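You operate a simulated robot arm through the tools that you are given. There is no shell and no other tool. Be economical: measure what you need, move in short steps, check, and stop when the job is done.

You run a simulated two-armed robot. Do the job below in one go: nothing can be reset, and whatever is moved stays where it is left.

TASK
Screw the lid back on the jar.

It is judged by the outcome, as a careful person would: the job done as asked, and still so three seconds after it is handed in. It fails if anything else is knocked over, pushed out of place, dropped, spilled or broken. Lids that push on must go on centred and level and be pressed home; caps that screw on are set level and turned clockwise until they are tight.

THE ROBOT
Two 7-joint arms with two-finger parallel grippers on one trunk, on a base that drives. Base frame: it is fixed to the floor where the robot stands at the start and does not move with it; the origin is under the middle of the robot, x ahead of it, y to its left, z up. Units: mm, rad, N and s.
The left shoulder is at the start at [50, 161, 1123], the right one opposite. With the tool pointing down near the work surface each hand reaches from about 180 to 680 mm from the robot's upright axis, wherever it stands, measured 20 degrees to its own side. Payload 3.43 kg a hand.
The tool frame of a hand sits at the grasp point between the pads (the TCP): z along the fingers, y along the line on which they close. The tips reach 30 mm beyond it. The gripper opens to 94 mm. The fingers are 28 mm wide and 10 mm thick; the gripper's body (50 by 96 mm) begins 55 mm behind the TCP.
Orientation is that of the tool frame in the base frame, as [roll, pitch, yaw] about the fixed x, y, z axes, in that order (R = Rz(yaw) Ry(pitch) Rx(roll)). With the fingers straight down and closing along the base's y, the tool's x points along the base's -x, its y along +y and its z along -z.

THE INTERFACE
- The arms move only by the tool apply_moves. It takes "left_targets", "right_targets" or both (then of equal length, played together; a hand with none holds still); each is a list of rows, each a list of 7 numbers: the shift along the tool's x, y, z in units of 300 mm (1.0 is 300 mm), then the turn, a rotation vector about the tool's x, y, z in units of 45 degrees (1.0 is 45 degrees), then the finger opening in m, from 0 to 0.094. In form: [[dx, dy, dz, rx, ry, rz, claw], ...]. A call has 1 to 8 rows; each row is the pose to reach, as a shift and turn from the pose commanded when the call began, along the tool's axes at that moment. A call with a number of a shift or a turn outside -1 to 1 is refused whole. Rows are played at 5 a second. More than 50 mm and 0.15 rad between two rows, or a gripper value outside its range, and nothing of the call is played. Where a pose cannot be reached the arm comes as near as it can. A force on the tool above 40 N (or 10 N above the force at the start of the call, whichever is more), or a blocked arm, ends the call early, and 0.2 s more pass. Each finger travels about 45 mm/s and halts on what it meets, pressing with about 41 N; the grip force reading is that of the motor and also rises with nothing between the fingers. The clock runs only during rows and for 0.2 s after the last one: add rows that repeat a pose to give the fingers time. It gives the time, the measured TCP pose, the force on the tool (base axes), the opening and the grip force at its end, in the units of the frame above (readings bear some noise), with the torque about the TCP (base axes, N m) and any sound that the robot's microphone picked up.
- Cameras (640 x 400 px; columns grow to the right, rows downward): "scene" is now at [124.2, -39.5, 1264.5]; the picture's right is [-0.42, -0.91, 0.00], its down [-0.36, 0.17, -0.92] and it looks along [0.83, -0.39, -0.39] (base axes); focal length 282 px, centre (320, 200). "left" rides on the left gripper at [76, -14, -102] in its tool frame; the picture's right is [0.18, 0.98, 0.00], its down [-0.75, 0.14, -0.64] and it looks along [-0.63, 0.12, 0.77] (tool axes); focal length 243 px, centre (320, 200). "right" rides on the right gripper at [76, 14, -103] in its tool frame; the picture's right is [-0.18, 0.98, 0.00], its down [-0.75, -0.14, -0.64] and it looks along [-0.63, -0.12, 0.77] (tool axes); focal length 243 px, centre (320, 200). There is no depth. A picture from a camera that has moved, and an enlarged one, comes with that camera's place and axes in the base frame and with its lens.
- grab_frame(camera): a new picture of that camera. No time passes.
- move_column(by): slides the trunk up (or, below 0, down) by that many mm; the arms and the scene camera ride with it, the base frame stays. It gives what a move gives, with no picture.
- steer(legs): drives the robot by 1 to 6 legs, each [ahead, left, turn to the left] in mm, mm and rad, along the robot's own axes; the way and the turn of a leg run together, so that a leg with both is an arc; at most 1500 mm and 3.142 rad a leg. The arms and the cameras ride along, it lands a little off, and it stops where it bumps. It gives what a move gives.
- aim_head(pan, tilt): turns the head with the scene camera to pan (to the left, within 1.396 rad either way) and tilt (down, from -0.506 to 1.204), counted from straight ahead of the robot. It gives what a move gives.
- inspect(camera, box): a new picture of the part [left, top, right, bottom] of that camera's present view, enlarged. No time passes.
- close_job(): hands the job in; it is judged then, once.

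Go step by step. Nothing tells you exact positions but the pictures and the camera data: compare them with the known pose of the tool, close in by small moves and look again before you grip or let go. The budget is 120 turns and 88 pictures, counting those below and the enlarged ones. Unless the task says otherwise, let go and move clear before handing in, and close with one line.

The tools are called after ">>>" as a command line: name --argument value ..., lists and objects as JSON in quotes. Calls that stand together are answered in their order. apply_moves: Moves the arms, as the interface text tells. Its arguments: {"type":"object","properties":{"left_targets":{"type":"array"},"right_targets":{"type":"array"}},"required":[]} The other tools are called the same way: move_column (by) slides the trunk up or down; steer (legs) drives the base; aim_head (pan, tilt) turns the head that bears the scene camera; grab_frame (camera) takes a picture; inspect (camera, box) takes an enlarged picture of a part of a camera's view; close_job () hands the job in.

At the start:

```text
time_s: 0.0
left_position: [465.0, 10.5, 1161.9]
left_ee_rot: [3.141, 0.0, -3.141]
left_force: [-0.9, 0.3, 0.6]
left_moment: [0.01, -0.04, 0.0]
left_finger_gap: 94.1
left_gripper_force: 0.1
right_position: [354.2, -300.5, 1118.1]
right_ee_rot: [-3.141, 0.0, 3.141]
right_force: [-0.4, -0.4, -0.7]
right_moment: [0.0, -0.01, 0.01]
right_finger_gap: 94.1
right_gripper_force: 0.1
trunk travel left (down, up): [-150.0, 117.0]
robot x, y, heading: [1.4, 0.4, 0.001]
head pan, tilt: [-0.435, 0.403]
```

scene: 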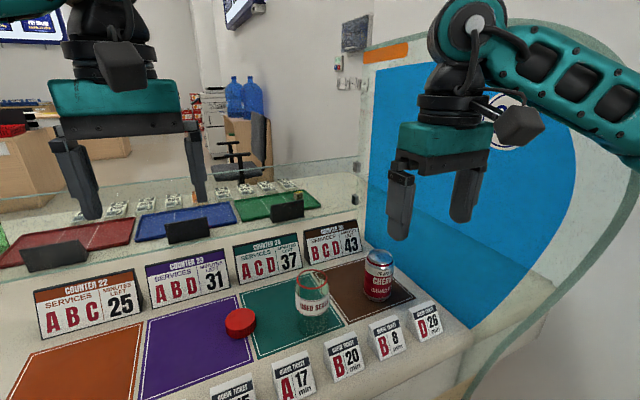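
right: 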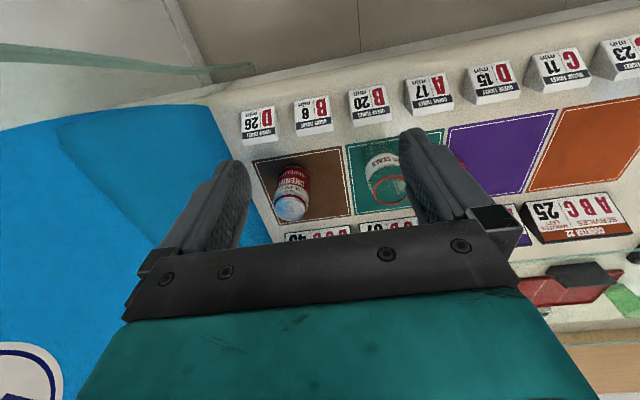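
left: 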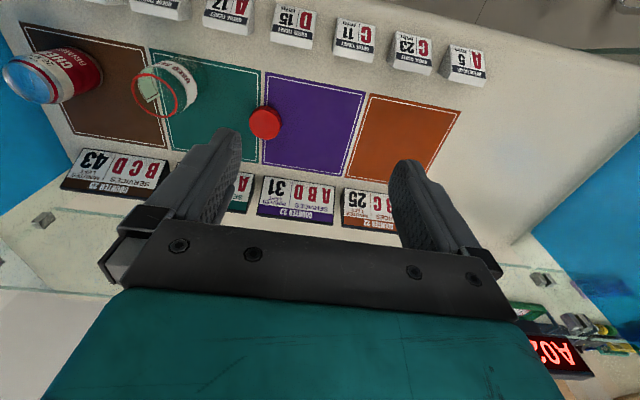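

I see a red lid on the counter next to a glass jar ("... seals") and a can to its right. I'll enlarge the scene first to measure.

>>> inspect --camera "scene" --box '[200, 230, 440, 380]'

>>> inspect --camera "left" --box '[0, 20, 320, 220]'

>>> inspect --camera "right" --box '[240, 100, 480, 250]'

```text
2.67 times, centred on (320, 305) of scene
camera zoom: at [124.2, -39.5, 1264.5], right [-0.42, -0.91, 0.0], down [-0.36, 0.17, -0.92], along [0.83, -0.39, -0.39], focal length 751 px, centre (320, -80)
```

zoom: 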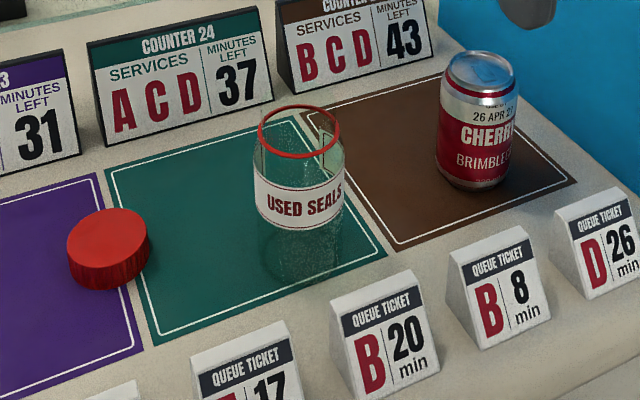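

```text
2.00 times, centred on (160, 120) of left
camera zoom: at [389.3, -4.4, 1263.9], right [-0.19, 0.98, 0.0], down [0.75, 0.14, 0.64], along [0.63, 0.12, -0.77], focal length 485 px, centre (640, 360)
```

zoom: 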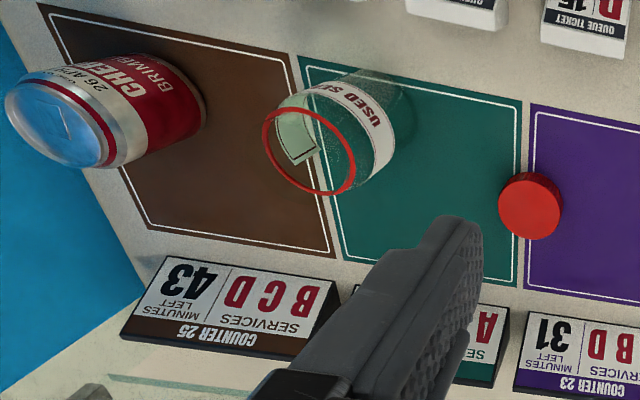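

```text
2.67 times, centred on (360, 175) of right
camera zoom: at [278.3, -285.7, 1219.7], right [0.18, 0.98, 0.0], down [0.75, -0.14, 0.64], along [0.63, -0.12, -0.77], focal length 647 px, centre (213, 267)
```

zoom: 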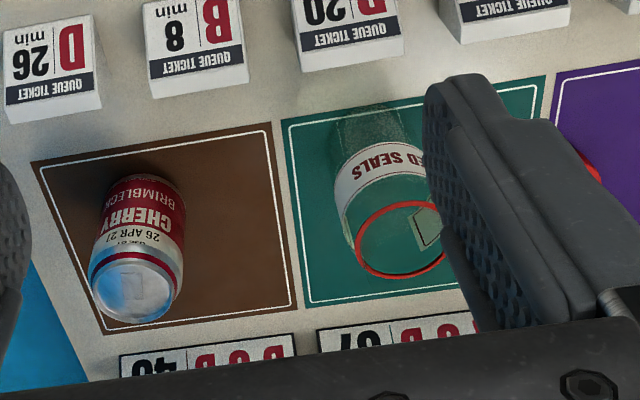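

I place the jar rim at about (535, -215, 905) and the lid top at about (584, -73, 818), roughly 62 mm across. The plan is that the right hand takes the lid and the left hand steadies the jar from its left side. First the left hand moves away while the right goes above the lid.

>>> apply_moves --left_targets '[[0, 0.067, 0, 0, 0, -0.125, 0.094], [0, 0.133, 0, 0, 0, -0.25, 0.094], [0, 0.2, 0, 0, 0, -0.375, 0.094], [0, 0.267, 0, 0, 0, -0.5, 0.094], [0, 0.333, 0, 0, 0, -0.625, 0.094], [0, 0.4, 0, 0, 0, -0.75, 0.094], [0, 0.467, 0, 0, 0, -0.875, 0.094], [0, 0.533, 0, 0, 0, -1.0, 0.094]]' --right_targets '[[-0.096, 0.095, 0.07, 0, 0, 0, 0.094], [-0.192, 0.19, 0.14, 0, 0, 0, 0.094], [-0.288, 0.284, 0.21, 0, 0, 0, 0.094], [-0.383, 0.379, 0.28, 0, 0, 0, 0.094], [-0.479, 0.474, 0.35, 0, 0, 0, 0.094], [-0.575, 0.569, 0.42, 0, 0, 0, 0.094], [-0.671, 0.663, 0.49, 0, 0, 0, 0.094], [-0.767, 0.758, 0.56, 0, 0, 0, 0.094]]'

```text
time_s: 1.8
left_position: [463.8, 171.7, 1160.9]
left_ee_rot: [-3.14, -0.002, -2.353]
left_force: [-0.8, 0.3, 0.8]
left_moment: [-0.03, -0.02, 0.0]
left_finger_gap: 93.7
left_gripper_force: 0.0
right_position: [584.6, -71.6, 950.6]
right_ee_rot: [-3.141, -0.001, 3.14]
right_force: [0.1, -0.2, -0.5]
right_moment: [-0.01, 0.0, 0.03]
right_finger_gap: 94.0
right_gripper_force: 0.1
trunk travel left (down, up): [-150.0, 117.0]
robot x, y, heading: [0.8, -1.6, 0.005]
head pan, tilt: [-0.435, 0.403]
```

The right hand should be above the lid. I'll check it in the pictures.

>>> grab_frame --camera "right"

>>> grab_frame --camera "scene"

```text
81 pictures are left
camera right: at [509.0, -56.3, 1051.7], right [0.18, 0.98, 0.0], down [0.75, -0.14, 0.64], along [0.63, -0.12, -0.77], focal length 243 px, centre (320, 200)
```

right: 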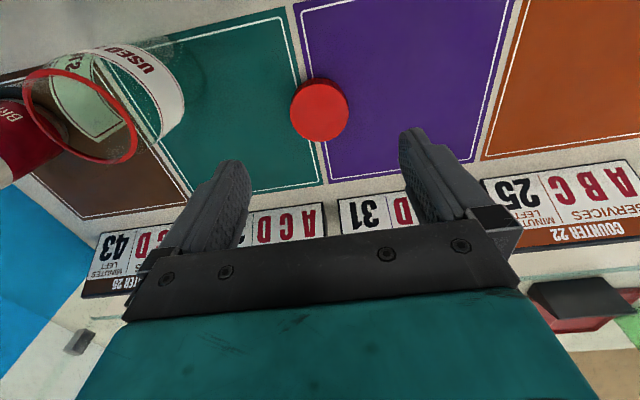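

```text
80 pictures are left
camera scene: at [124.3, -38.6, 1264.5], right [-0.42, -0.91, 0.0], down [-0.36, 0.16, -0.92], along [0.83, -0.39, -0.39], focal length 282 px, centre (320, 200)
```

scene: 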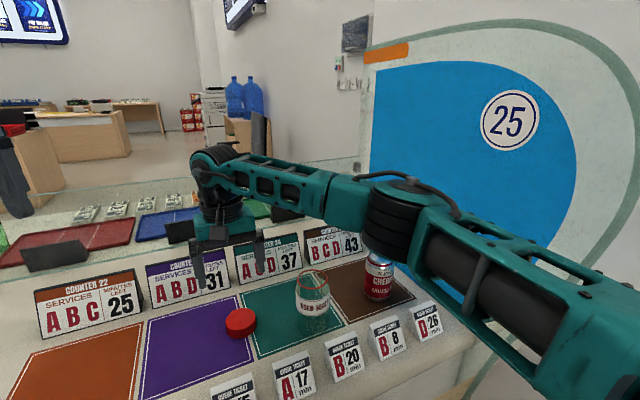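

The lid's centre is at about (587, -71) and the counter at z≈790. I'll descend around the lid with the fingers open.

>>> apply_moves --right_targets '[[-0.008, 0.002, 0.13, 0, 0, 0, 0.094], [-0.008, 0.002, 0.26, 0, 0, 0, 0.094], [-0.008, 0.002, 0.35, 0, 0, 0, 0.094], [-0.008, 0.002, 0.39, 0, 0, 0, 0.094], [-0.008, 0.002, 0.4, 0, 0, 0, 0.094]]'

>>> grab_frame --camera "right"

>>> inspect --camera "scene" --box '[180, 260, 340, 360]'

```text
time_s: 3.0
left_position: [464.9, 170.5, 1160.1]
left_ee_rot: [-3.14, -0.001, -2.355]
left_force: [0.2, -1.1, 0.3]
left_moment: [0.03, 0.02, -0.01]
left_finger_gap: 94.1
left_gripper_force: 0.0
right_position: [584.8, -71.7, 829.9]
right_ee_rot: [3.141, 0.001, -3.14]
right_force: [-0.4, -0.1, 0.8]
right_moment: [0.0, 0.01, 0.0]
right_finger_gap: 93.8
right_gripper_force: 0.1
trunk travel left (down, up): [-150.0, 117.0]
robot x, y, heading: [-0.7, -2.1, -0.002]
head pan, tilt: [-0.435, 0.403]
```

```text
79 pictures are left
camera right: at [510.6, -57.9, 931.6], right [0.18, 0.98, 0.0], down [0.75, -0.14, 0.64], along [0.63, -0.12, -0.77], focal length 243 px, centre (320, 200)
```

right: 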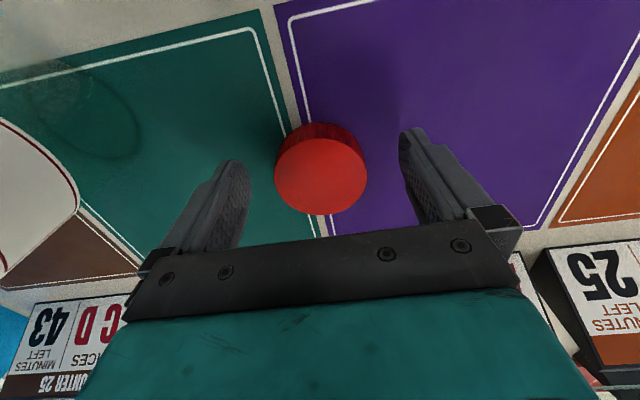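

```text
4.00 times, centred on (260, 310) of scene
camera zoom: at [124.2, -39.5, 1264.5], right [-0.42, -0.91, 0.0], down [-0.36, 0.17, -0.92], along [0.83, -0.39, -0.39], focal length 1127 px, centre (560, -240)
```

zoom: 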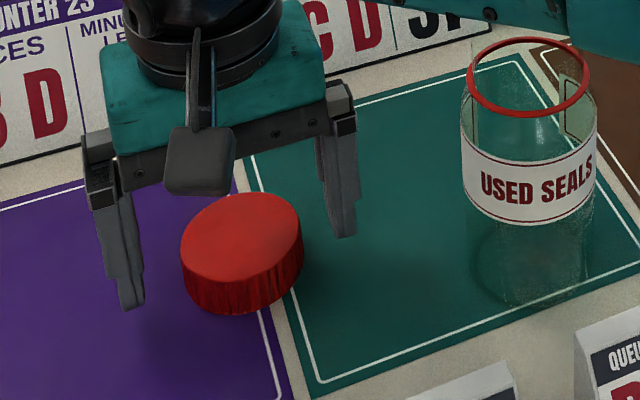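

The fingers straddle the lid and are well centred. I'll nudge 2 mm forward and close.

>>> apply_moves --right_targets '[[-0.008, 0, 0.005, 0, 0, 0, 0.094], [-0.008, 0, 0.005, 0, 0, 0, 0.06], [-0.008, 0, 0.005, 0, 0, 0, 0.04], [-0.008, 0, 0.005, 0, 0, 0, 0.04], [-0.008, 0, 0.005, 0, 0, 0, 0.04], [-0.008, 0, 0.005, 0, 0, 0, 0.04]]'

>>> grab_frame --camera "right"

```text
time_s: 4.4
left_position: [464.1, 171.8, 1160.7]
left_ee_rot: [3.141, 0.002, -2.354]
left_force: [0.4, -0.5, 0.0]
left_moment: [0.01, 0.01, 0.02]
left_finger_gap: 94.0
left_gripper_force: 0.1
right_position: [588.1, -72.4, 829.1]
right_ee_rot: [-3.14, 0.0, -3.141]
right_force: [0.4, -0.5, -0.1]
right_moment: [-0.02, -0.01, 0.0]
right_finger_gap: 59.1
right_gripper_force: 40.9
trunk travel left (down, up): [-150.0, 117.0]
robot x, y, heading: [-0.6, -3.7, 0.001]
head pan, tilt: [-0.435, 0.403]
```

```text
77 pictures are left
camera right: at [512.9, -57.9, 930.5], right [0.18, 0.98, 0.0], down [0.75, -0.14, 0.64], along [0.63, -0.12, -0.77], focal length 243 px, centre (320, 200)
```

right: 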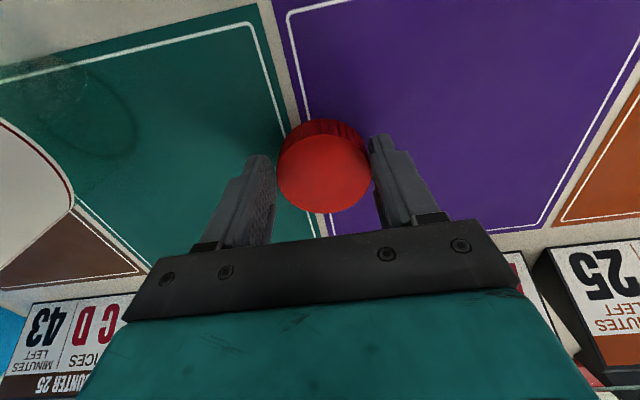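

The lid is gripped (59 mm). I'll lift it, move it aside and turn it counter-clockwise to leave turning range, while the left hand keeps yawing so that its camera will end up on top.

>>> apply_moves --right_targets '[[0, 0, -0.1, 0, 0, 0, 0.04], [0, 0, -0.25, 0, 0, 0, 0.04], [0, 0, -0.4, 0, 0, 0, 0.04], [0.02, -0.1, -0.5, 0, 0, -0.18, 0.04], [0.04, -0.22, -0.58, 0, 0, -0.36, 0.04], [0.07, -0.35, -0.64, 0, 0, -0.54, 0.04], [0.1, -0.48, -0.68, 0, 0, -0.72, 0.04], [0.13, -0.6, -0.7, 0, 0, -0.9, 0.04]]' --left_targets '[[0, 0, 0, 0, 0, -0.125, 0.094], [0, 0, 0, 0, 0, -0.25, 0.094], [0, 0, 0, 0, 0, -0.375, 0.094], [0, 0, 0, 0, 0, -0.5, 0.094], [0, 0, 0, 0, 0, -0.625, 0.094], [0, 0, 0, 0, 0, -0.75, 0.094], [0, 0, 0, 0, 0, -0.875, 0.094], [0, 0, 0, 0, 0, -1.0, 0.094]]'

>>> grab_frame --camera "scene"

>>> grab_frame --camera "right"

```text
time_s: 6.2
left_position: [461.6, 166.4, 1165.2]
left_ee_rot: [-3.134, 0.003, -1.572]
left_force: [-0.8, -2.0, 0.6]
left_moment: [0.12, -0.12, 0.0]
left_finger_gap: 94.0
left_gripper_force: 0.0
right_position: [505.8, -251.9, 1069.6]
right_ee_rot: [3.122, 0.014, -2.584]
right_force: [-2.2, -1.0, 0.5]
right_moment: [0.03, -0.14, -0.05]
right_finger_gap: 59.5
right_gripper_force: 40.8
right hand out of reach, approached as far as the arm can: row 7, 8
trunk travel left (down, up): [-150.0, 117.0]
robot x, y, heading: [-1.4, -2.3, -0.003]
head pan, tilt: [-0.435, 0.403]
```

```text
76 pictures are left
camera scene: at [119.7, -43.8, 1265.0], right [-0.42, -0.91, -0.01], down [-0.35, 0.17, -0.92], along [0.84, -0.39, -0.39], focal length 282 px, centre (320, 200)
```

scene: 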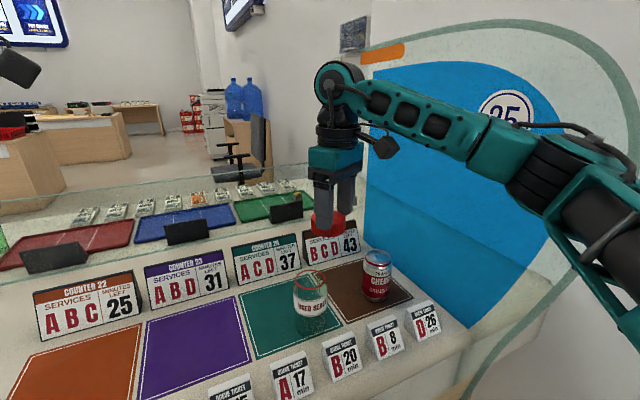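

```text
75 pictures are left
camera right: at [434.9, -281.1, 1170.8], right [-0.36, 0.93, 0.02], down [0.71, 0.26, 0.65], along [0.6, 0.25, -0.76], focal length 243 px, centre (320, 200)
```

right: 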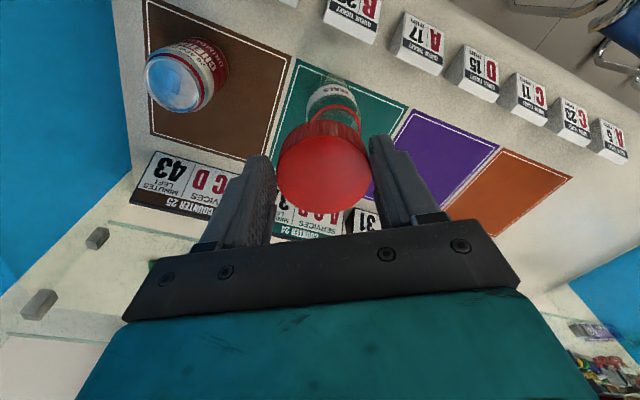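

The lid is held level and lifted. Next I pitch the left hand so its fingers point toward -y, while bringing it forward and down to the clear counter left of the jar.

>>> apply_moves --left_targets '[[0.03, -0.03, 0.03, 0, 0.125, 0, 0.094], [0.06, -0.06, 0.06, 0, 0.25, 0, 0.094], [0.09, -0.09, 0.09, 0, 0.375, 0, 0.094], [0.12, -0.12, 0.12, 0, 0.5, 0, 0.094], [0.15, -0.15, 0.15, 0, 0.625, 0, 0.094], [0.18, -0.18, 0.18, 0, 0.75, 0, 0.094], [0.2, -0.21, 0.21, 0, 0.875, 0, 0.094], [0.22, -0.24, 0.25, 0, 1.0, 0, 0.094]]'

>>> grab_frame --camera "left"

```text
time_s: 8.0
left_position: [537.3, 104.4, 1085.9]
left_ee_rot: [-3.139, -0.787, -1.569]
left_force: [0.9, -0.3, -0.2]
left_moment: [0.01, 0.0, -0.01]
left_finger_gap: 93.8
left_gripper_force: 0.0
right_position: [512.1, -248.1, 1068.0]
right_ee_rot: [3.121, 0.009, -2.587]
right_force: [-0.1, 0.3, -0.5]
right_moment: [0.01, 0.01, -0.02]
right_finger_gap: 59.3
right_gripper_force: 40.6
trunk travel left (down, up): [-150.0, 117.0]
robot x, y, heading: [1.1, 1.2, -0.002]
head pan, tilt: [-0.435, 0.403]
```

```text
74 pictures are left
camera left: at [550.8, 122.5, 1213.1], right [-0.98, -0.13, 0.13], down [-0.14, 0.99, -0.08], along [-0.12, -0.1, -0.99], focal length 243 px, centre (320, 200)
```

left: 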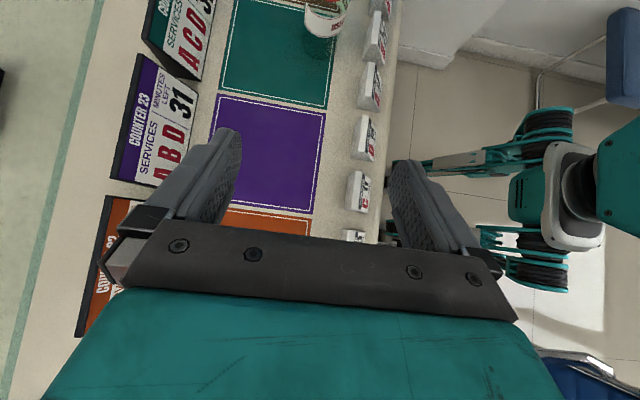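

Reach is fine. I'll continue pitching to about 11° below horizontal and lower to z≈960.

>>> apply_moves --left_targets '[[-0.006, 0, 0.068, 0, 0.094, 0, 0.094], [-0.013, 0, 0.136, 0, 0.188, 0, 0.094], [-0.02, 0, 0.203, 0, 0.281, 0, 0.094], [-0.026, 0, 0.271, 0, 0.375, 0, 0.094], [-0.032, 0, 0.339, 0, 0.469, 0, 0.094], [-0.039, 0, 0.407, 0, 0.563, 0, 0.094], [-0.046, 0, 0.474, 0, 0.656, 0, 0.094], [-0.052, 0, 0.542, 0, 0.75, 0, 0.094]]'

>>> grab_frame --camera "left"

>>> grab_frame --camera "scene"

```text
time_s: 9.8
left_position: [537.2, 0.4, 961.2]
left_ee_rot: [-3.135, -1.379, -1.575]
left_force: [0.3, -0.1, -0.7]
left_moment: [0.03, 0.05, 0.01]
left_finger_gap: 94.0
left_gripper_force: 0.1
right_position: [510.0, -247.2, 1068.5]
right_ee_rot: [3.123, 0.011, -2.586]
right_force: [-0.6, -0.4, 0.7]
right_moment: [-0.01, -0.02, 0.0]
right_finger_gap: 59.6
right_gripper_force: 40.8
trunk travel left (down, up): [-150.0, 117.0]
robot x, y, heading: [-2.3, -0.2, 0.0]
head pan, tilt: [-0.435, 0.403]
```

```text
73 pictures are left
camera left: at [551.2, 85.2, 1054.8], right [-0.98, -0.04, 0.18], down [-0.14, 0.77, -0.62], along [-0.12, -0.63, -0.77], focal length 243 px, centre (320, 200)
```

left: 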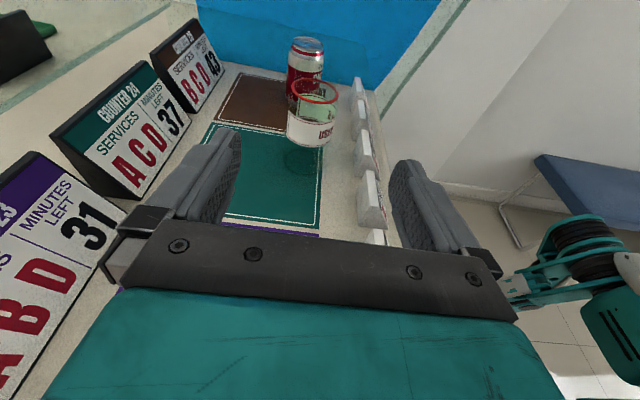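

```text
72 pictures are left
camera scene: at [124.3, -39.7, 1264.5], right [-0.42, -0.91, 0.0], down [-0.36, 0.17, -0.92], along [0.83, -0.39, -0.39], focal length 282 px, centre (320, 200)
```

scene: 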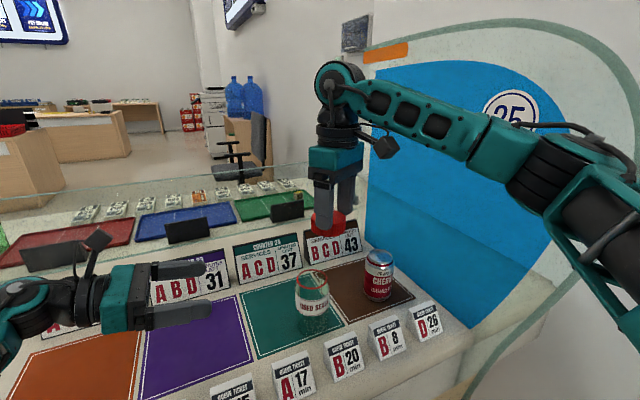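

The geometry matches, with the jar axis at about (536, -212). I'll lower the left hand to a pre-grasp at jar mid-height.

>>> apply_moves --left_targets '[[-0.06, 0.003, 0.085, 0, 0, 0, 0.094], [-0.12, 0.003, 0.17, 0, 0, 0, 0.094], [-0.18, 0.003, 0.26, 0, 0, 0, 0.094], [-0.24, 0.003, 0.35, 0, 0, 0, 0.094], [-0.306, 0.003, 0.433, 0, 0, 0, 0.094]]'

>>> grab_frame --camera "left"

>>> inspect --camera "scene" --box '[160, 240, 400, 390]'

```text
time_s: 11.0
left_position: [534.7, -108.0, 843.9]
left_ee_rot: [-3.137, -1.373, -1.575]
left_force: [0.9, -0.3, 0.4]
left_moment: [-0.01, -0.01, 0.03]
left_finger_gap: 93.9
left_gripper_force: 0.2
right_position: [509.9, -247.4, 1068.2]
right_ee_rot: [3.123, 0.009, -2.587]
right_force: [1.1, -0.3, 0.4]
right_moment: [-0.04, -0.01, -0.01]
right_finger_gap: 59.7
right_gripper_force: 41.1
trunk travel left (down, up): [-150.0, 117.0]
robot x, y, heading: [-1.0, 2.7, 0.001]
head pan, tilt: [-0.435, 0.403]
```

```text
71 pictures are left
camera left: at [549.4, -23.4, 939.2], right [-0.98, -0.04, 0.18], down [-0.14, 0.78, -0.61], along [-0.12, -0.63, -0.77], focal length 243 px, centre (320, 200)
```

left: 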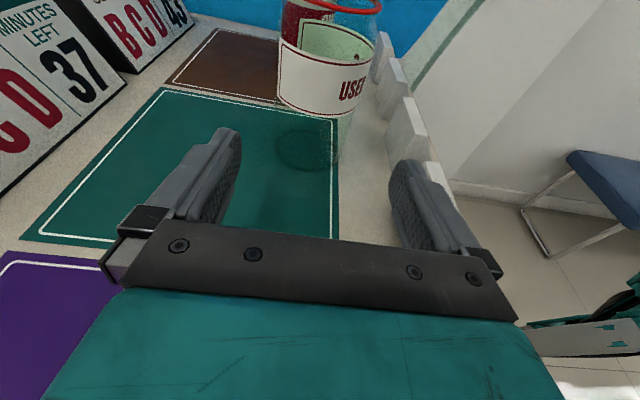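

```text
2.67 times, centred on (280, 315) of scene
camera zoom: at [124.2, -39.8, 1264.5], right [-0.42, -0.91, 0.0], down [-0.36, 0.17, -0.92], along [0.83, -0.39, -0.39], focal length 751 px, centre (427, -107)
```

zoom: 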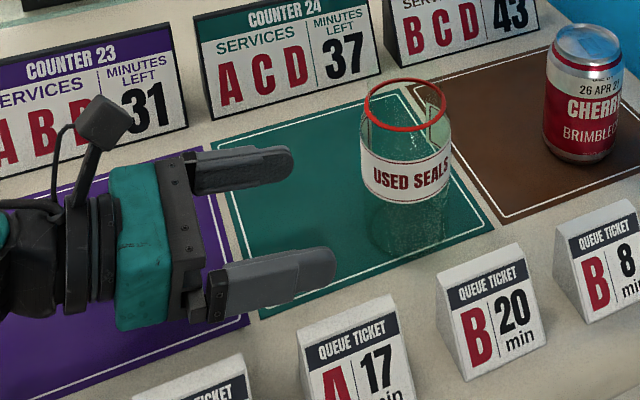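

Fingers are centred on the jar in x and clear of the tickets. I'll slide in around the jar.

>>> apply_moves --left_targets '[[0.02, 0, 0.1, 0, 0, 0, 0.094], [0.04, 0, 0.2, 0, 0, 0, 0.094], [0.057, 0, 0.291, 0, 0, 0, 0.094], [0.057, 0, 0.291, 0, 0, 0, 0.094]]'

>>> grab_frame --camera "left"

>>> inspect --camera "scene" --box '[200, 240, 440, 390]'

```text
time_s: 12.0
left_position: [535.7, -196.9, 843.6]
left_ee_rot: [-3.139, -1.375, -1.571]
left_force: [-0.1, -0.6, -0.1]
left_moment: [0.01, 0.03, -0.02]
left_finger_gap: 94.1
left_gripper_force: 0.0
right_position: [511.0, -247.7, 1068.3]
right_ee_rot: [3.122, 0.008, -2.587]
right_force: [-0.1, 0.0, 0.5]
right_moment: [0.0, -0.02, -0.04]
right_finger_gap: 59.3
right_gripper_force: 41.2
trunk travel left (down, up): [-150.0, 117.0]
robot x, y, heading: [0.4, -3.6, -0.002]
head pan, tilt: [-0.435, 0.403]
```

```text
69 pictures are left
camera left: at [551.0, -111.9, 939.3], right [-0.98, -0.04, 0.18], down [-0.14, 0.78, -0.61], along [-0.12, -0.63, -0.77], focal length 243 px, centre (320, 200)
```

left: 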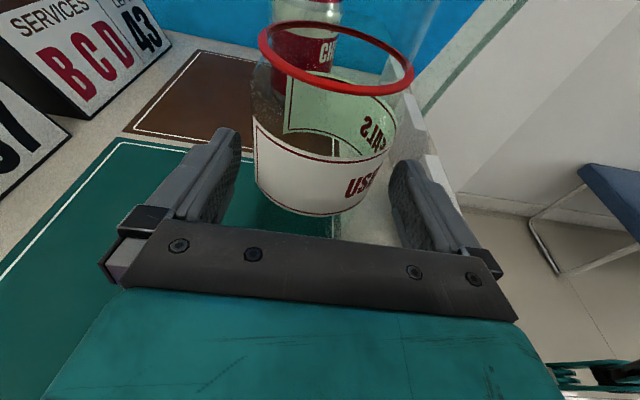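

```text
2.67 times, centred on (320, 315) of scene
camera zoom: at [124.2, -39.5, 1264.5], right [-0.42, -0.91, 0.0], down [-0.36, 0.17, -0.92], along [0.83, -0.39, -0.39], focal length 751 px, centre (320, -107)
```

zoom: 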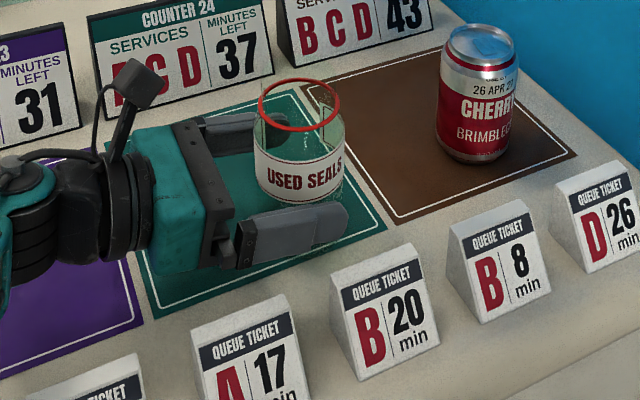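

The jar sits about 4 mm further in +x than the finger centre. I'll correct this, then close gently on the jar.

>>> apply_moves --left_targets '[[0, -0.014, 0, 0, 0, 0, 0.094], [0, -0.014, 0, 0, 0, 0, 0.085], [0, -0.014, 0, 0, 0, 0, 0.078], [0, -0.014, 0, 0, 0, 0, 0.076], [0, -0.014, 0, 0, 0, 0, 0.076]]'

>>> inspect --camera "left" --box '[160, 0, 480, 200]'

>>> inspect --camera "scene" --box '[240, 250, 400, 350]'

```text
time_s: 13.2
left_position: [541.2, -196.7, 845.9]
left_ee_rot: [-3.137, -1.375, -1.573]
left_force: [-0.4, 0.5, -0.1]
left_moment: [0.0, 0.04, 0.02]
left_finger_gap: 76.1
left_gripper_force: 0.0
right_position: [510.1, -247.9, 1068.7]
right_ee_rot: [3.122, 0.009, -2.585]
right_force: [0.1, -0.4, 0.2]
right_moment: [0.02, 0.03, 0.0]
right_finger_gap: 59.6
right_gripper_force: 40.7
trunk travel left (down, up): [-150.0, 117.0]
robot x, y, heading: [-3.4, -3.3, -0.004]
head pan, tilt: [-0.435, 0.403]
```

```text
2.00 times, centred on (320, 100) of left
camera zoom: at [555.2, -112.1, 939.5], right [-0.98, -0.04, 0.18], down [-0.14, 0.78, -0.61], along [-0.12, -0.63, -0.77], focal length 485 px, centre (320, 400)
```

zoom: 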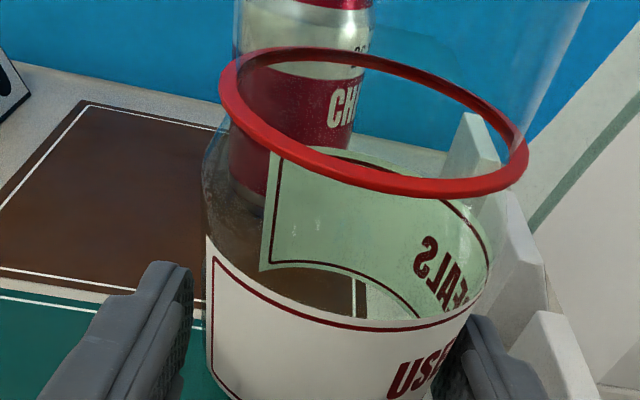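

```text
4.00 times, centred on (320, 300) of scene
camera zoom: at [124.2, -39.5, 1264.5], right [-0.42, -0.91, 0.0], down [-0.36, 0.17, -0.92], along [0.83, -0.39, -0.39], focal length 1127 px, centre (320, -200)
```

zoom: 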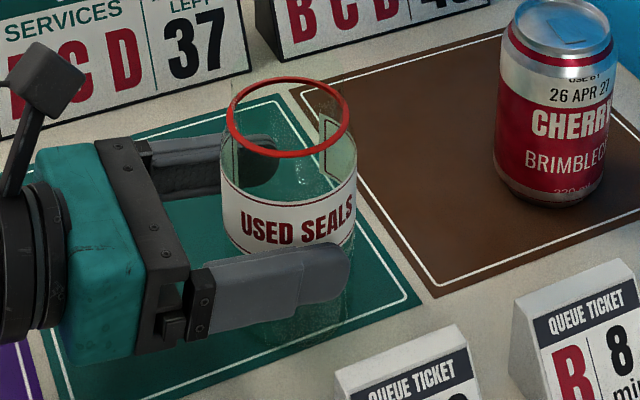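

Nearly centred: there's a small gap on the far finger and little on the near one. I'll shift 2 mm back and close fully.

>>> apply_moves --left_targets '[[0, 0.006, 0, 0, 0, 0, 0.074], [0, 0.006, 0, 0, 0, 0, 0.071], [0, 0.006, 0, 0, 0, 0, 0.068], [0, 0.006, 0, 0, 0, 0, 0.064], [0, 0.006, 0, 0, 0, 0, 0.055], [0, 0.006, 0, 0, 0, 0, 0.055]]'

>>> inspect --camera "left" --box '[160, 0, 480, 200]'

>>> inspect --camera "scene" --box '[240, 250, 400, 350]'

```text
time_s: 14.6
left_position: [538.9, -196.3, 845.1]
left_ee_rot: [-3.138, -1.374, -1.573]
left_force: [1.7, -1.0, 1.3]
left_moment: [-0.03, -0.05, 0.06]
left_finger_gap: 65.5
left_gripper_force: 40.2
right_position: [510.9, -247.5, 1068.7]
right_ee_rot: [3.121, 0.008, -2.587]
right_force: [0.1, -0.1, -0.9]
right_moment: [0.01, -0.03, 0.01]
right_finger_gap: 59.5
right_gripper_force: 41.4
trunk travel left (down, up): [-150.0, 117.0]
robot x, y, heading: [0.9, 0.3, 0.003]
head pan, tilt: [-0.435, 0.403]
```

```text
2.00 times, centred on (320, 100) of left
camera zoom: at [553.7, -112.1, 939.6], right [-0.98, -0.04, 0.18], down [-0.14, 0.78, -0.61], along [-0.12, -0.63, -0.77], focal length 485 px, centre (320, 400)
```

zoom: 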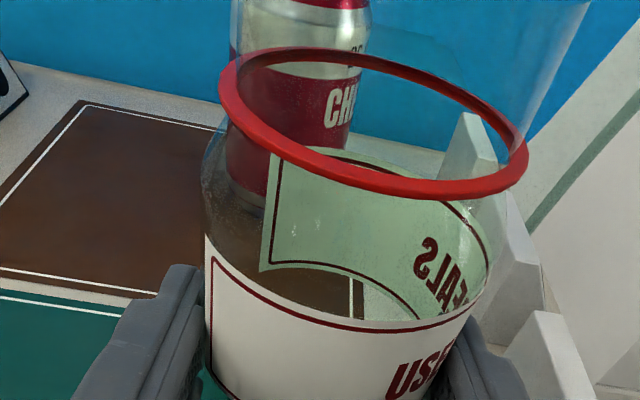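

```text
4.00 times, centred on (320, 300) of scene
camera zoom: at [124.2, -39.6, 1264.5], right [-0.42, -0.91, 0.0], down [-0.36, 0.17, -0.92], along [0.83, -0.39, -0.39], focal length 1127 px, centre (320, -200)
```

zoom: 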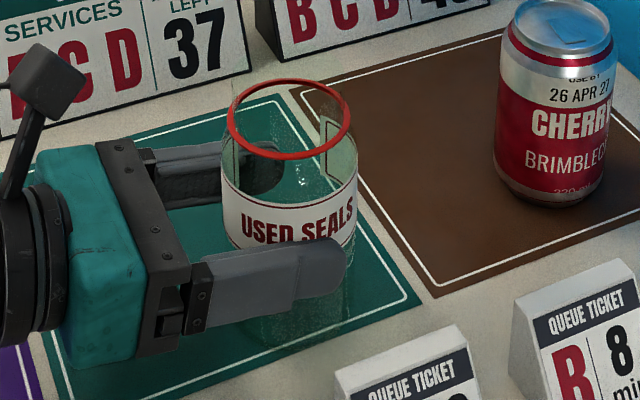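

The jar is held firmly (65.5 mm), with its axis at about (539, -214) and the rim top at z≈902. Next I turn the right wrist back slightly to get back inside its reach and see where it goes.

>>> apply_moves --right_targets '[[0, 0, 0, 0, 0, 0.1, 0.04], [0, 0, 0, 0, 0, 0.2, 0.04], [0, 0, 0, 0, 0, 0.3, 0.04]]'

```text
time_s: 15.4
left_position: [539.4, -198.1, 845.4]
left_ee_rot: [-3.14, -1.376, -1.573]
left_force: [2.6, -0.8, 1.6]
left_moment: [-0.05, -0.04, 0.02]
left_finger_gap: 65.4
left_gripper_force: 40.9
right_position: [510.6, -247.2, 1067.0]
right_ee_rot: [3.122, 0.004, -2.824]
right_force: [0.8, -0.4, 0.4]
right_moment: [-0.02, -0.01, -0.02]
right_finger_gap: 59.6
right_gripper_force: 41.1
trunk travel left (down, up): [-150.0, 117.0]
robot x, y, heading: [-2.8, -0.1, 0.001]
head pan, tilt: [-0.435, 0.403]
```

The baseline is the actual pose. I'll move the lid over the jar, with its bottom about 24 mm above the rim, and remove the 1° tilt.

>>> apply_moves --right_targets '[[-0.063, 0.038, 0.08, -0.012, -0.004, 0, 0.04], [-0.125, 0.076, 0.16, -0.024, -0.008, 0, 0.04], [-0.125, 0.076, 0.25, -0.024, -0.008, 0, 0.04], [-0.125, 0.076, 0.34, -0.024, -0.008, 0, 0.04], [-0.125, 0.076, 0.34, -0.024, -0.008, 0, 0.04]]'

>>> grab_frame --camera "scene"

>>> grab_frame --camera "right"

>>> grab_frame --camera "left"

```text
time_s: 16.6
left_position: [539.0, -196.5, 845.5]
left_ee_rot: [-3.136, -1.373, -1.571]
left_force: [-1.5, 2.9, 6.2]
left_moment: [0.45, 0.41, 0.06]
left_finger_gap: 65.6
left_gripper_force: 41.5
right_position: [540.2, -208.7, 971.8]
right_ee_rot: [3.101, 0.027, -2.823]
right_force: [-2.6, -0.9, 7.4]
right_moment: [-0.14, 0.04, -0.03]
right_finger_gap: 59.6
right_gripper_force: 40.7
trunk travel left (down, up): [-150.0, 117.0]
robot x, y, heading: [-0.4, -0.3, -0.002]
head pan, tilt: [-0.435, 0.403]
stopped in row 5 (right hand): the force on the tool passed its limit at 40 N (the readings are from after the stop); the commanded pose is now the measured one
```

```text
63 pictures are left
camera scene: at [122.5, -39.0, 1264.6], right [-0.42, -0.91, 0.0], down [-0.35, 0.16, -0.92], along [0.83, -0.39, -0.39], focal length 282 px, centre (320, 200)
```

scene: 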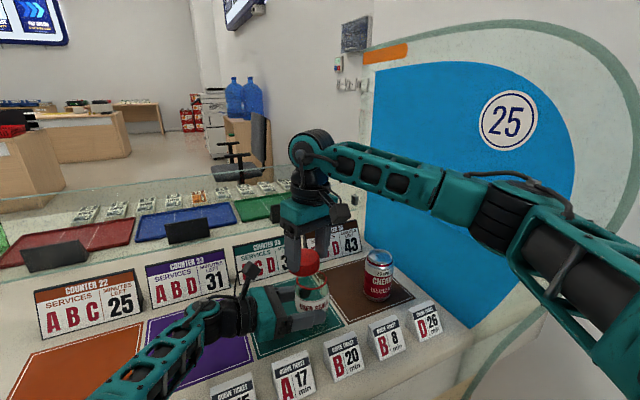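

```text
62 pictures are left
camera right: at [462.7, -222.9, 1072.4], right [-0.14, 0.99, 0.04], down [0.75, 0.07, 0.66], along [0.65, 0.12, -0.75], focal length 243 px, centre (320, 200)
```

right: 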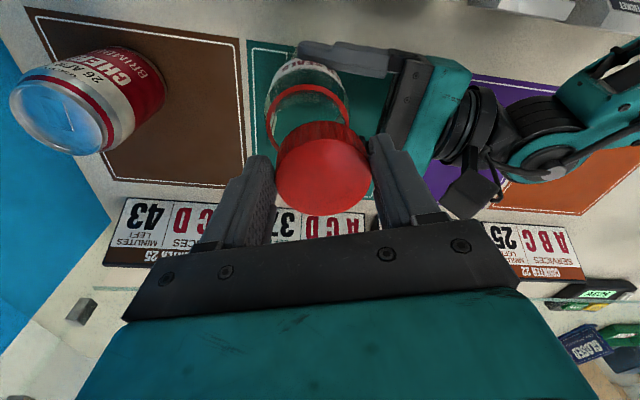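

```text
61 pictures are left
camera left: at [553.1, -111.3, 939.8], right [-0.98, -0.04, 0.18], down [-0.14, 0.78, -0.61], along [-0.11, -0.63, -0.77], focal length 243 px, centre (320, 200)
```

left: 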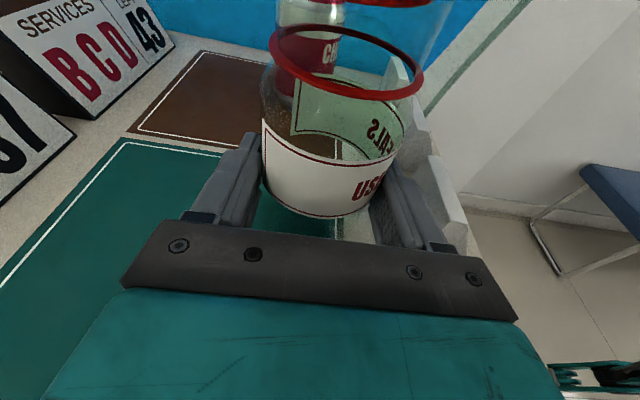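

Something was touched at z≈972. I'll zoom in to find the contact.

>>> inspect --camera "scene" --box '[220, 180, 380, 330]'

>>> inspect --camera "right" --box '[220, 20, 540, 240]'

```text
2.67 times, centred on (300, 255) of scene
camera zoom: at [122.5, -39.0, 1264.6], right [-0.42, -0.91, 0.0], down [-0.35, 0.16, -0.92], along [0.83, -0.39, -0.39], focal length 751 px, centre (373, 53)
```

zoom: 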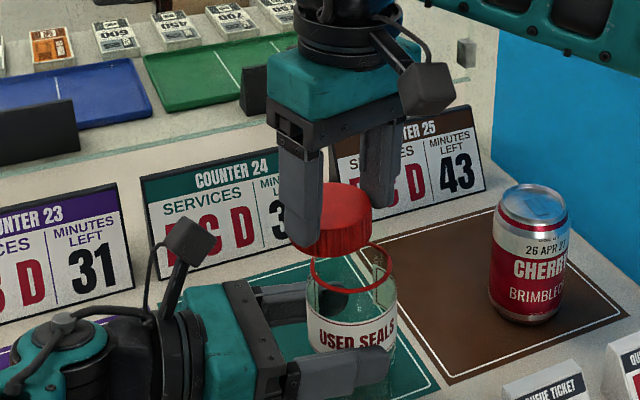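

```text
1.82 times, centred on (380, 130) of right
camera zoom: at [462.7, -222.9, 1072.4], right [-0.14, 0.99, 0.04], down [0.75, 0.07, 0.66], along [0.65, 0.12, -0.75], focal length 441 px, centre (211, 327)
```

zoom: 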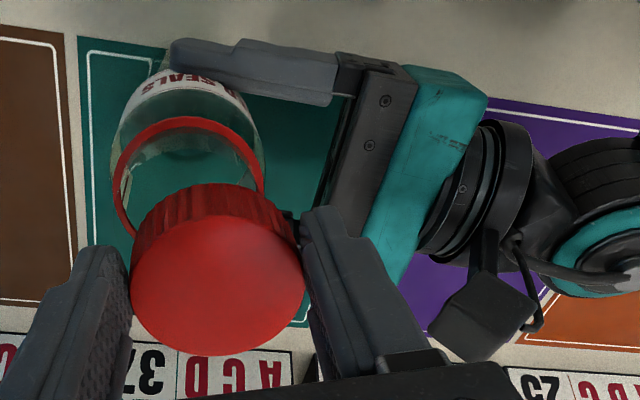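

The lid's bottom is about 30 mm above the red ring, so perhaps a clear glass neck stands above that ring. I'll look closely.

>>> inspect --camera "left" --box '[240, 0, 460, 110]'

>>> inspect --camera "scene" --box '[290, 235, 350, 300]'

```text
2.91 times, centred on (350, 55) of left
camera zoom: at [553.1, -111.3, 939.8], right [-0.98, -0.04, 0.18], down [-0.14, 0.78, -0.61], along [-0.11, -0.63, -0.77], focal length 706 px, centre (233, 622)
```

zoom: 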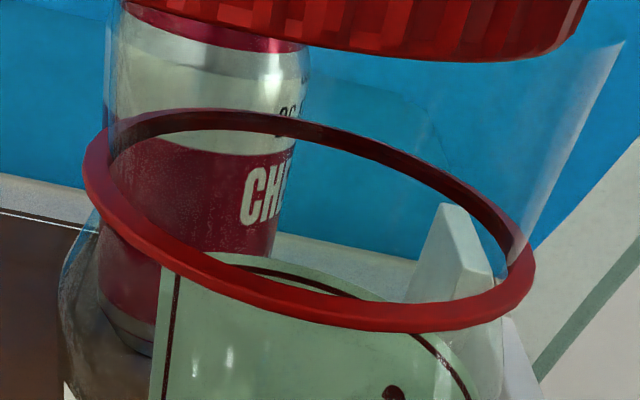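

```text
6.15 times, centred on (320, 268) of scene
camera zoom: at [122.5, -39.0, 1264.6], right [-0.42, -0.91, 0.0], down [-0.35, 0.16, -0.92], along [0.83, -0.39, -0.39], focal length 1733 px, centre (320, -215)
```

zoom: 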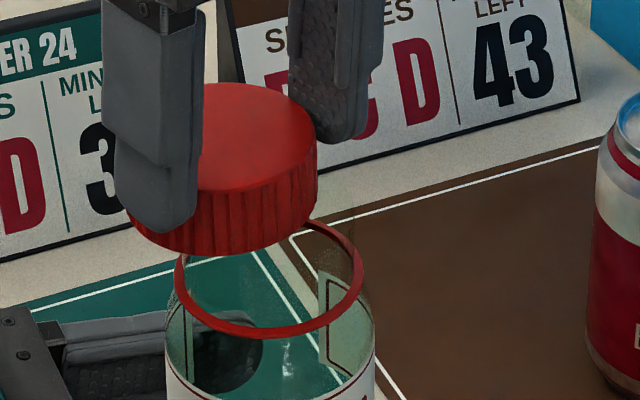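

Confirmed: a clear glass neck rises above the red ring and the skirt touched its top. I'll raise the lid, level it, recentre, and look again.

>>> apply_moves --right_targets '[[0, 0, -0.043, 0, 0, 0, 0.04], [0.009, -0.015, -0.043, 0.052, 0.034, 0, 0.04], [0.009, -0.015, -0.043, 0.052, 0.034, 0, 0.04]]'

>>> inspect --camera "scene" --box '[280, 220, 360, 300]'

>>> inspect --camera "right" --box '[220, 40, 420, 230]'

>>> inspect --camera "left" --box '[240, 0, 460, 110]'

```text
time_s: 17.4
left_position: [539.6, -197.3, 845.4]
left_ee_rot: [-3.128, -1.373, -1.578]
left_force: [-0.1, 0.6, 10.8]
left_moment: [0.13, -0.01, 0.02]
left_finger_gap: 65.4
left_gripper_force: 41.0
right_position: [540.6, -214.5, 983.6]
right_ee_rot: [-3.141, -0.002, -2.82]
right_force: [0.4, -0.9, -0.3]
right_moment: [-0.02, 0.03, 0.03]
right_finger_gap: 59.4
right_gripper_force: 40.6
trunk travel left (down, up): [-150.0, 117.0]
robot x, y, heading: [0.7, 0.1, -0.003]
head pan, tilt: [-0.435, 0.403]
```

```text
5.00 times, centred on (320, 260) of scene
camera zoom: at [123.3, -39.4, 1264.7], right [-0.42, -0.91, 0.0], down [-0.35, 0.16, -0.92], along [0.83, -0.39, -0.39], focal length 1408 px, centre (320, -100)
```

zoom: 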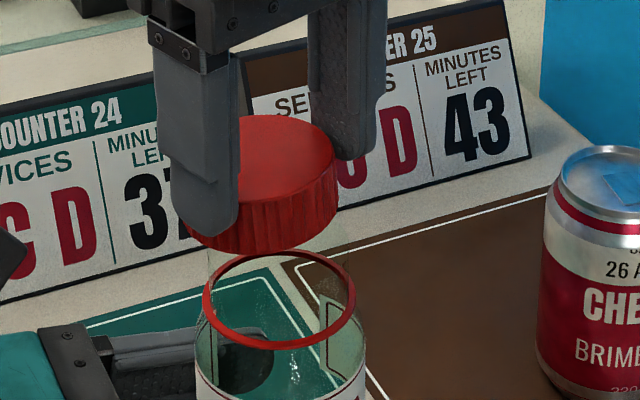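

```text
2.11 times, centred on (320, 135) of right
camera zoom: at [464.1, -224.5, 1085.7], right [-0.14, 0.99, 0.0], down [0.76, 0.1, 0.64], along [0.64, 0.09, -0.77], focal length 511 px, centre (320, 337)
```

zoom: 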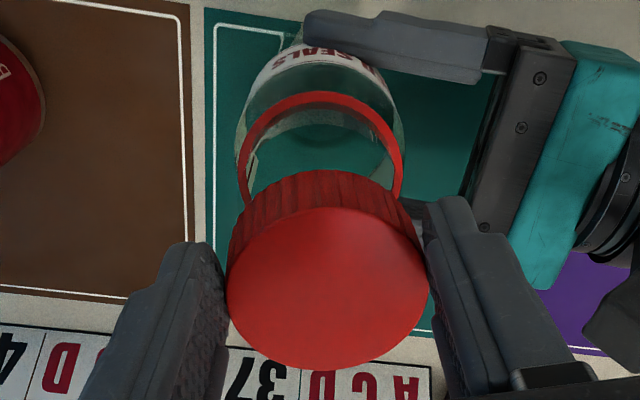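

```text
2.91 times, centred on (350, 55) of left
camera zoom: at [553.4, -112.0, 939.8], right [-0.98, -0.04, 0.18], down [-0.14, 0.78, -0.61], along [-0.11, -0.63, -0.77], focal length 706 px, centre (233, 622)
```

zoom: 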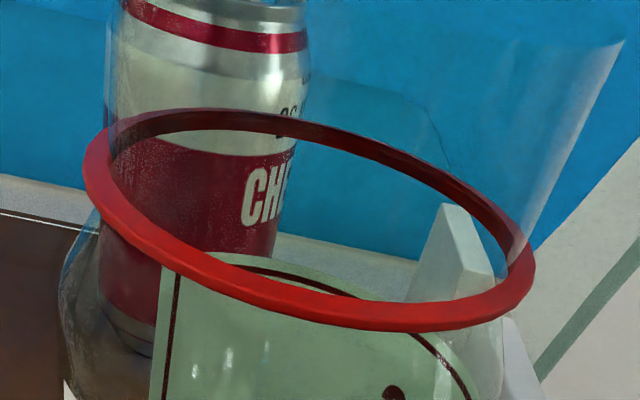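

The neck top is at z≈927. I'm checking whether the lid is still level in the grip after that touch.

>>> inspect --camera "scene" --box '[296, 236, 328, 256]'

>>> inspect --camera "scene" --box '[288, 236, 352, 292]'

```text
16.00 times, centred on (312, 246) of scene
camera zoom: at [123.3, -39.4, 1264.7], right [-0.42, -0.91, 0.0], down [-0.35, 0.16, -0.92], along [0.83, -0.39, -0.39], focal length 4506 px, centre (448, -536)
```

zoom: 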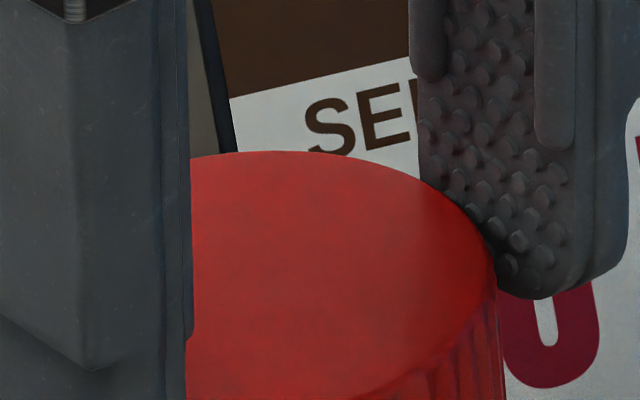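

```text
7.14 times, centred on (320, 264) of scene
camera zoom: at [123.3, -39.4, 1264.7], right [-0.42, -0.91, 0.0], down [-0.35, 0.16, -0.92], along [0.83, -0.39, -0.39], focal length 2012 px, centre (320, -257)
```

zoom: 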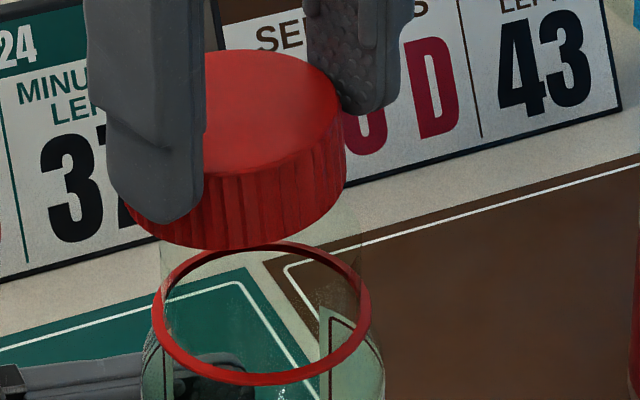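

The lid is level, but the views now agree that it sits about 9 mm forward of the TCP and 10 mm lower in the fingers than I assumed. Its bottom is at TCP−46 mm, which matches the touch on the neck at 927. I'll recentre the lid itself over the neck.

>>> apply_moves --right_targets '[[0.017, 0.002, 0.005, 0, 0, 0, 0.04], [0.0345, 0.004, 0.015, 0, 0, 0, 0.04], [0.0345, 0.004, 0.015, 0, 0, 0, 0.04]]'

>>> inspect --camera "scene" --box '[288, 236, 352, 292]'

>>> inspect --camera "left" --box '[240, 0, 460, 110]'

>>> inspect --camera "right" --box '[220, 40, 420, 230]'

```text
time_s: 18.2
left_position: [539.1, -197.2, 845.3]
left_ee_rot: [-3.13, -1.373, -1.577]
left_force: [3.2, -2.5, 15.2]
left_moment: [-0.08, -0.2, 0.04]
left_finger_gap: 65.2
left_gripper_force: 41.1
right_position: [529.1, -216.6, 979.8]
right_ee_rot: [-3.139, -0.001, -2.82]
right_force: [-0.5, 0.3, 0.1]
right_moment: [0.04, 0.0, -0.02]
right_finger_gap: 59.2
right_gripper_force: 40.6
trunk travel left (down, up): [-150.0, 117.0]
robot x, y, heading: [-2.1, -0.1, -0.002]
head pan, tilt: [-0.435, 0.403]
```

```text
7.14 times, centred on (320, 264) of scene
camera zoom: at [123.1, -39.5, 1264.7], right [-0.42, -0.91, 0.0], down [-0.35, 0.16, -0.92], along [0.83, -0.39, -0.39], focal length 2012 px, centre (320, -257)
```

zoom: 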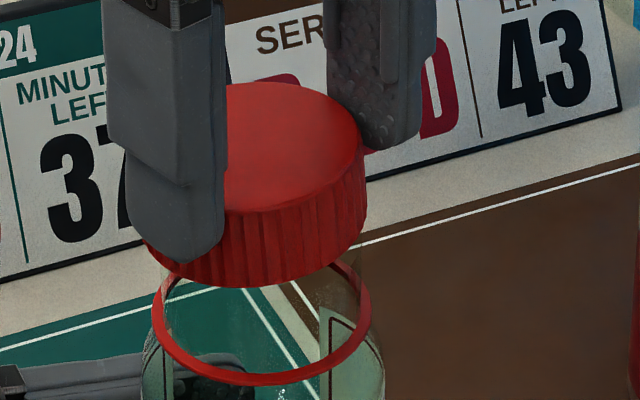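

```text
2.91 times, centred on (350, 55) of left
camera zoom: at [553.3, -112.1, 939.8], right [-0.98, -0.04, 0.18], down [-0.14, 0.78, -0.61], along [-0.11, -0.63, -0.77], focal length 706 px, centre (233, 622)
```

zoom: 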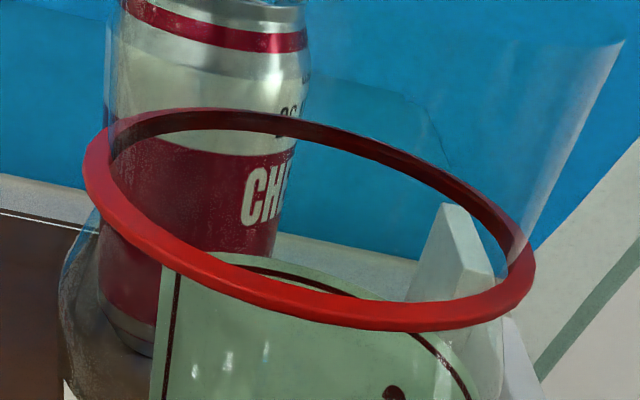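

```text
2.11 times, centred on (320, 135) of right
camera zoom: at [453.4, -225.8, 1080.9], right [-0.13, 0.99, 0.0], down [0.76, 0.1, 0.64], along [0.64, 0.09, -0.77], focal length 511 px, centre (320, 337)
```

zoom: 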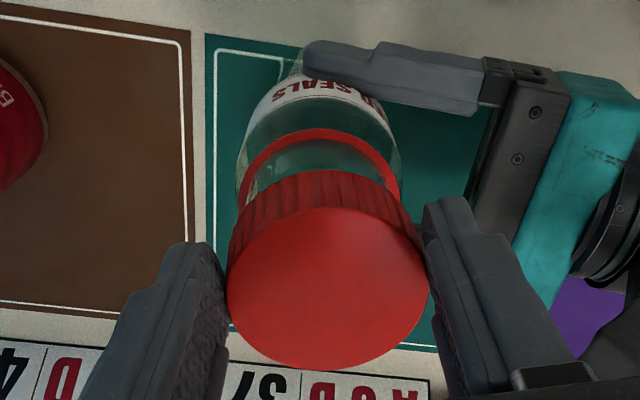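

The lid is close to centred in the scene view, and the right camera suggests about 1.5 mm of sideways error. I'll nudge, lower to just above the neck and check from the left camera.

>>> apply_moves --right_targets '[[0.001, -0.0045, 0.007, 0, 0, 0, 0.04], [0.001, -0.0045, 0.013, 0, 0, 0, 0.04], [0.001, -0.0045, 0.013, 0, 0, 0, 0.04]]'

>>> inspect --camera "left" --box '[240, 0, 460, 110]'

```text
time_s: 19.0
left_position: [539.4, -197.6, 843.9]
left_ee_rot: [-3.13, -1.373, -1.577]
left_force: [3.6, -3.3, 16.8]
left_moment: [-0.16, -0.2, 0.01]
left_finger_gap: 65.1
left_gripper_force: 41.2
right_position: [529.8, -218.7, 975.6]
right_ee_rot: [3.141, -0.001, -2.82]
right_force: [-0.6, 0.1, 0.0]
right_moment: [-0.02, -0.02, 0.04]
right_finger_gap: 59.3
right_gripper_force: 41.3
trunk travel left (down, up): [-150.0, 117.0]
robot x, y, heading: [-0.7, -1.7, -0.001]
head pan, tilt: [-0.435, 0.403]
```

```text
2.91 times, centred on (350, 55) of left
camera zoom: at [553.3, -112.0, 939.7], right [-0.98, -0.04, 0.18], down [-0.14, 0.78, -0.61], along [-0.11, -0.63, -0.77], focal length 706 px, centre (233, 622)
```

zoom: 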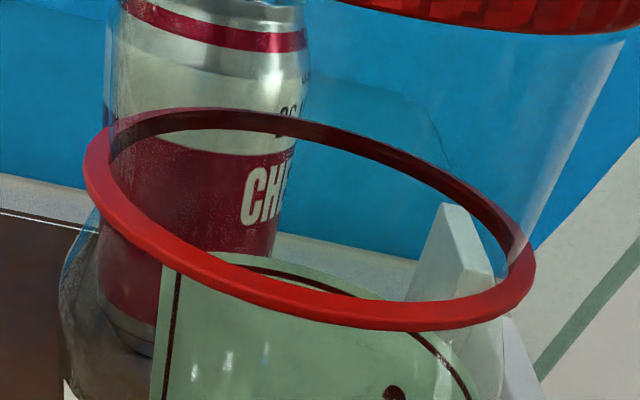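

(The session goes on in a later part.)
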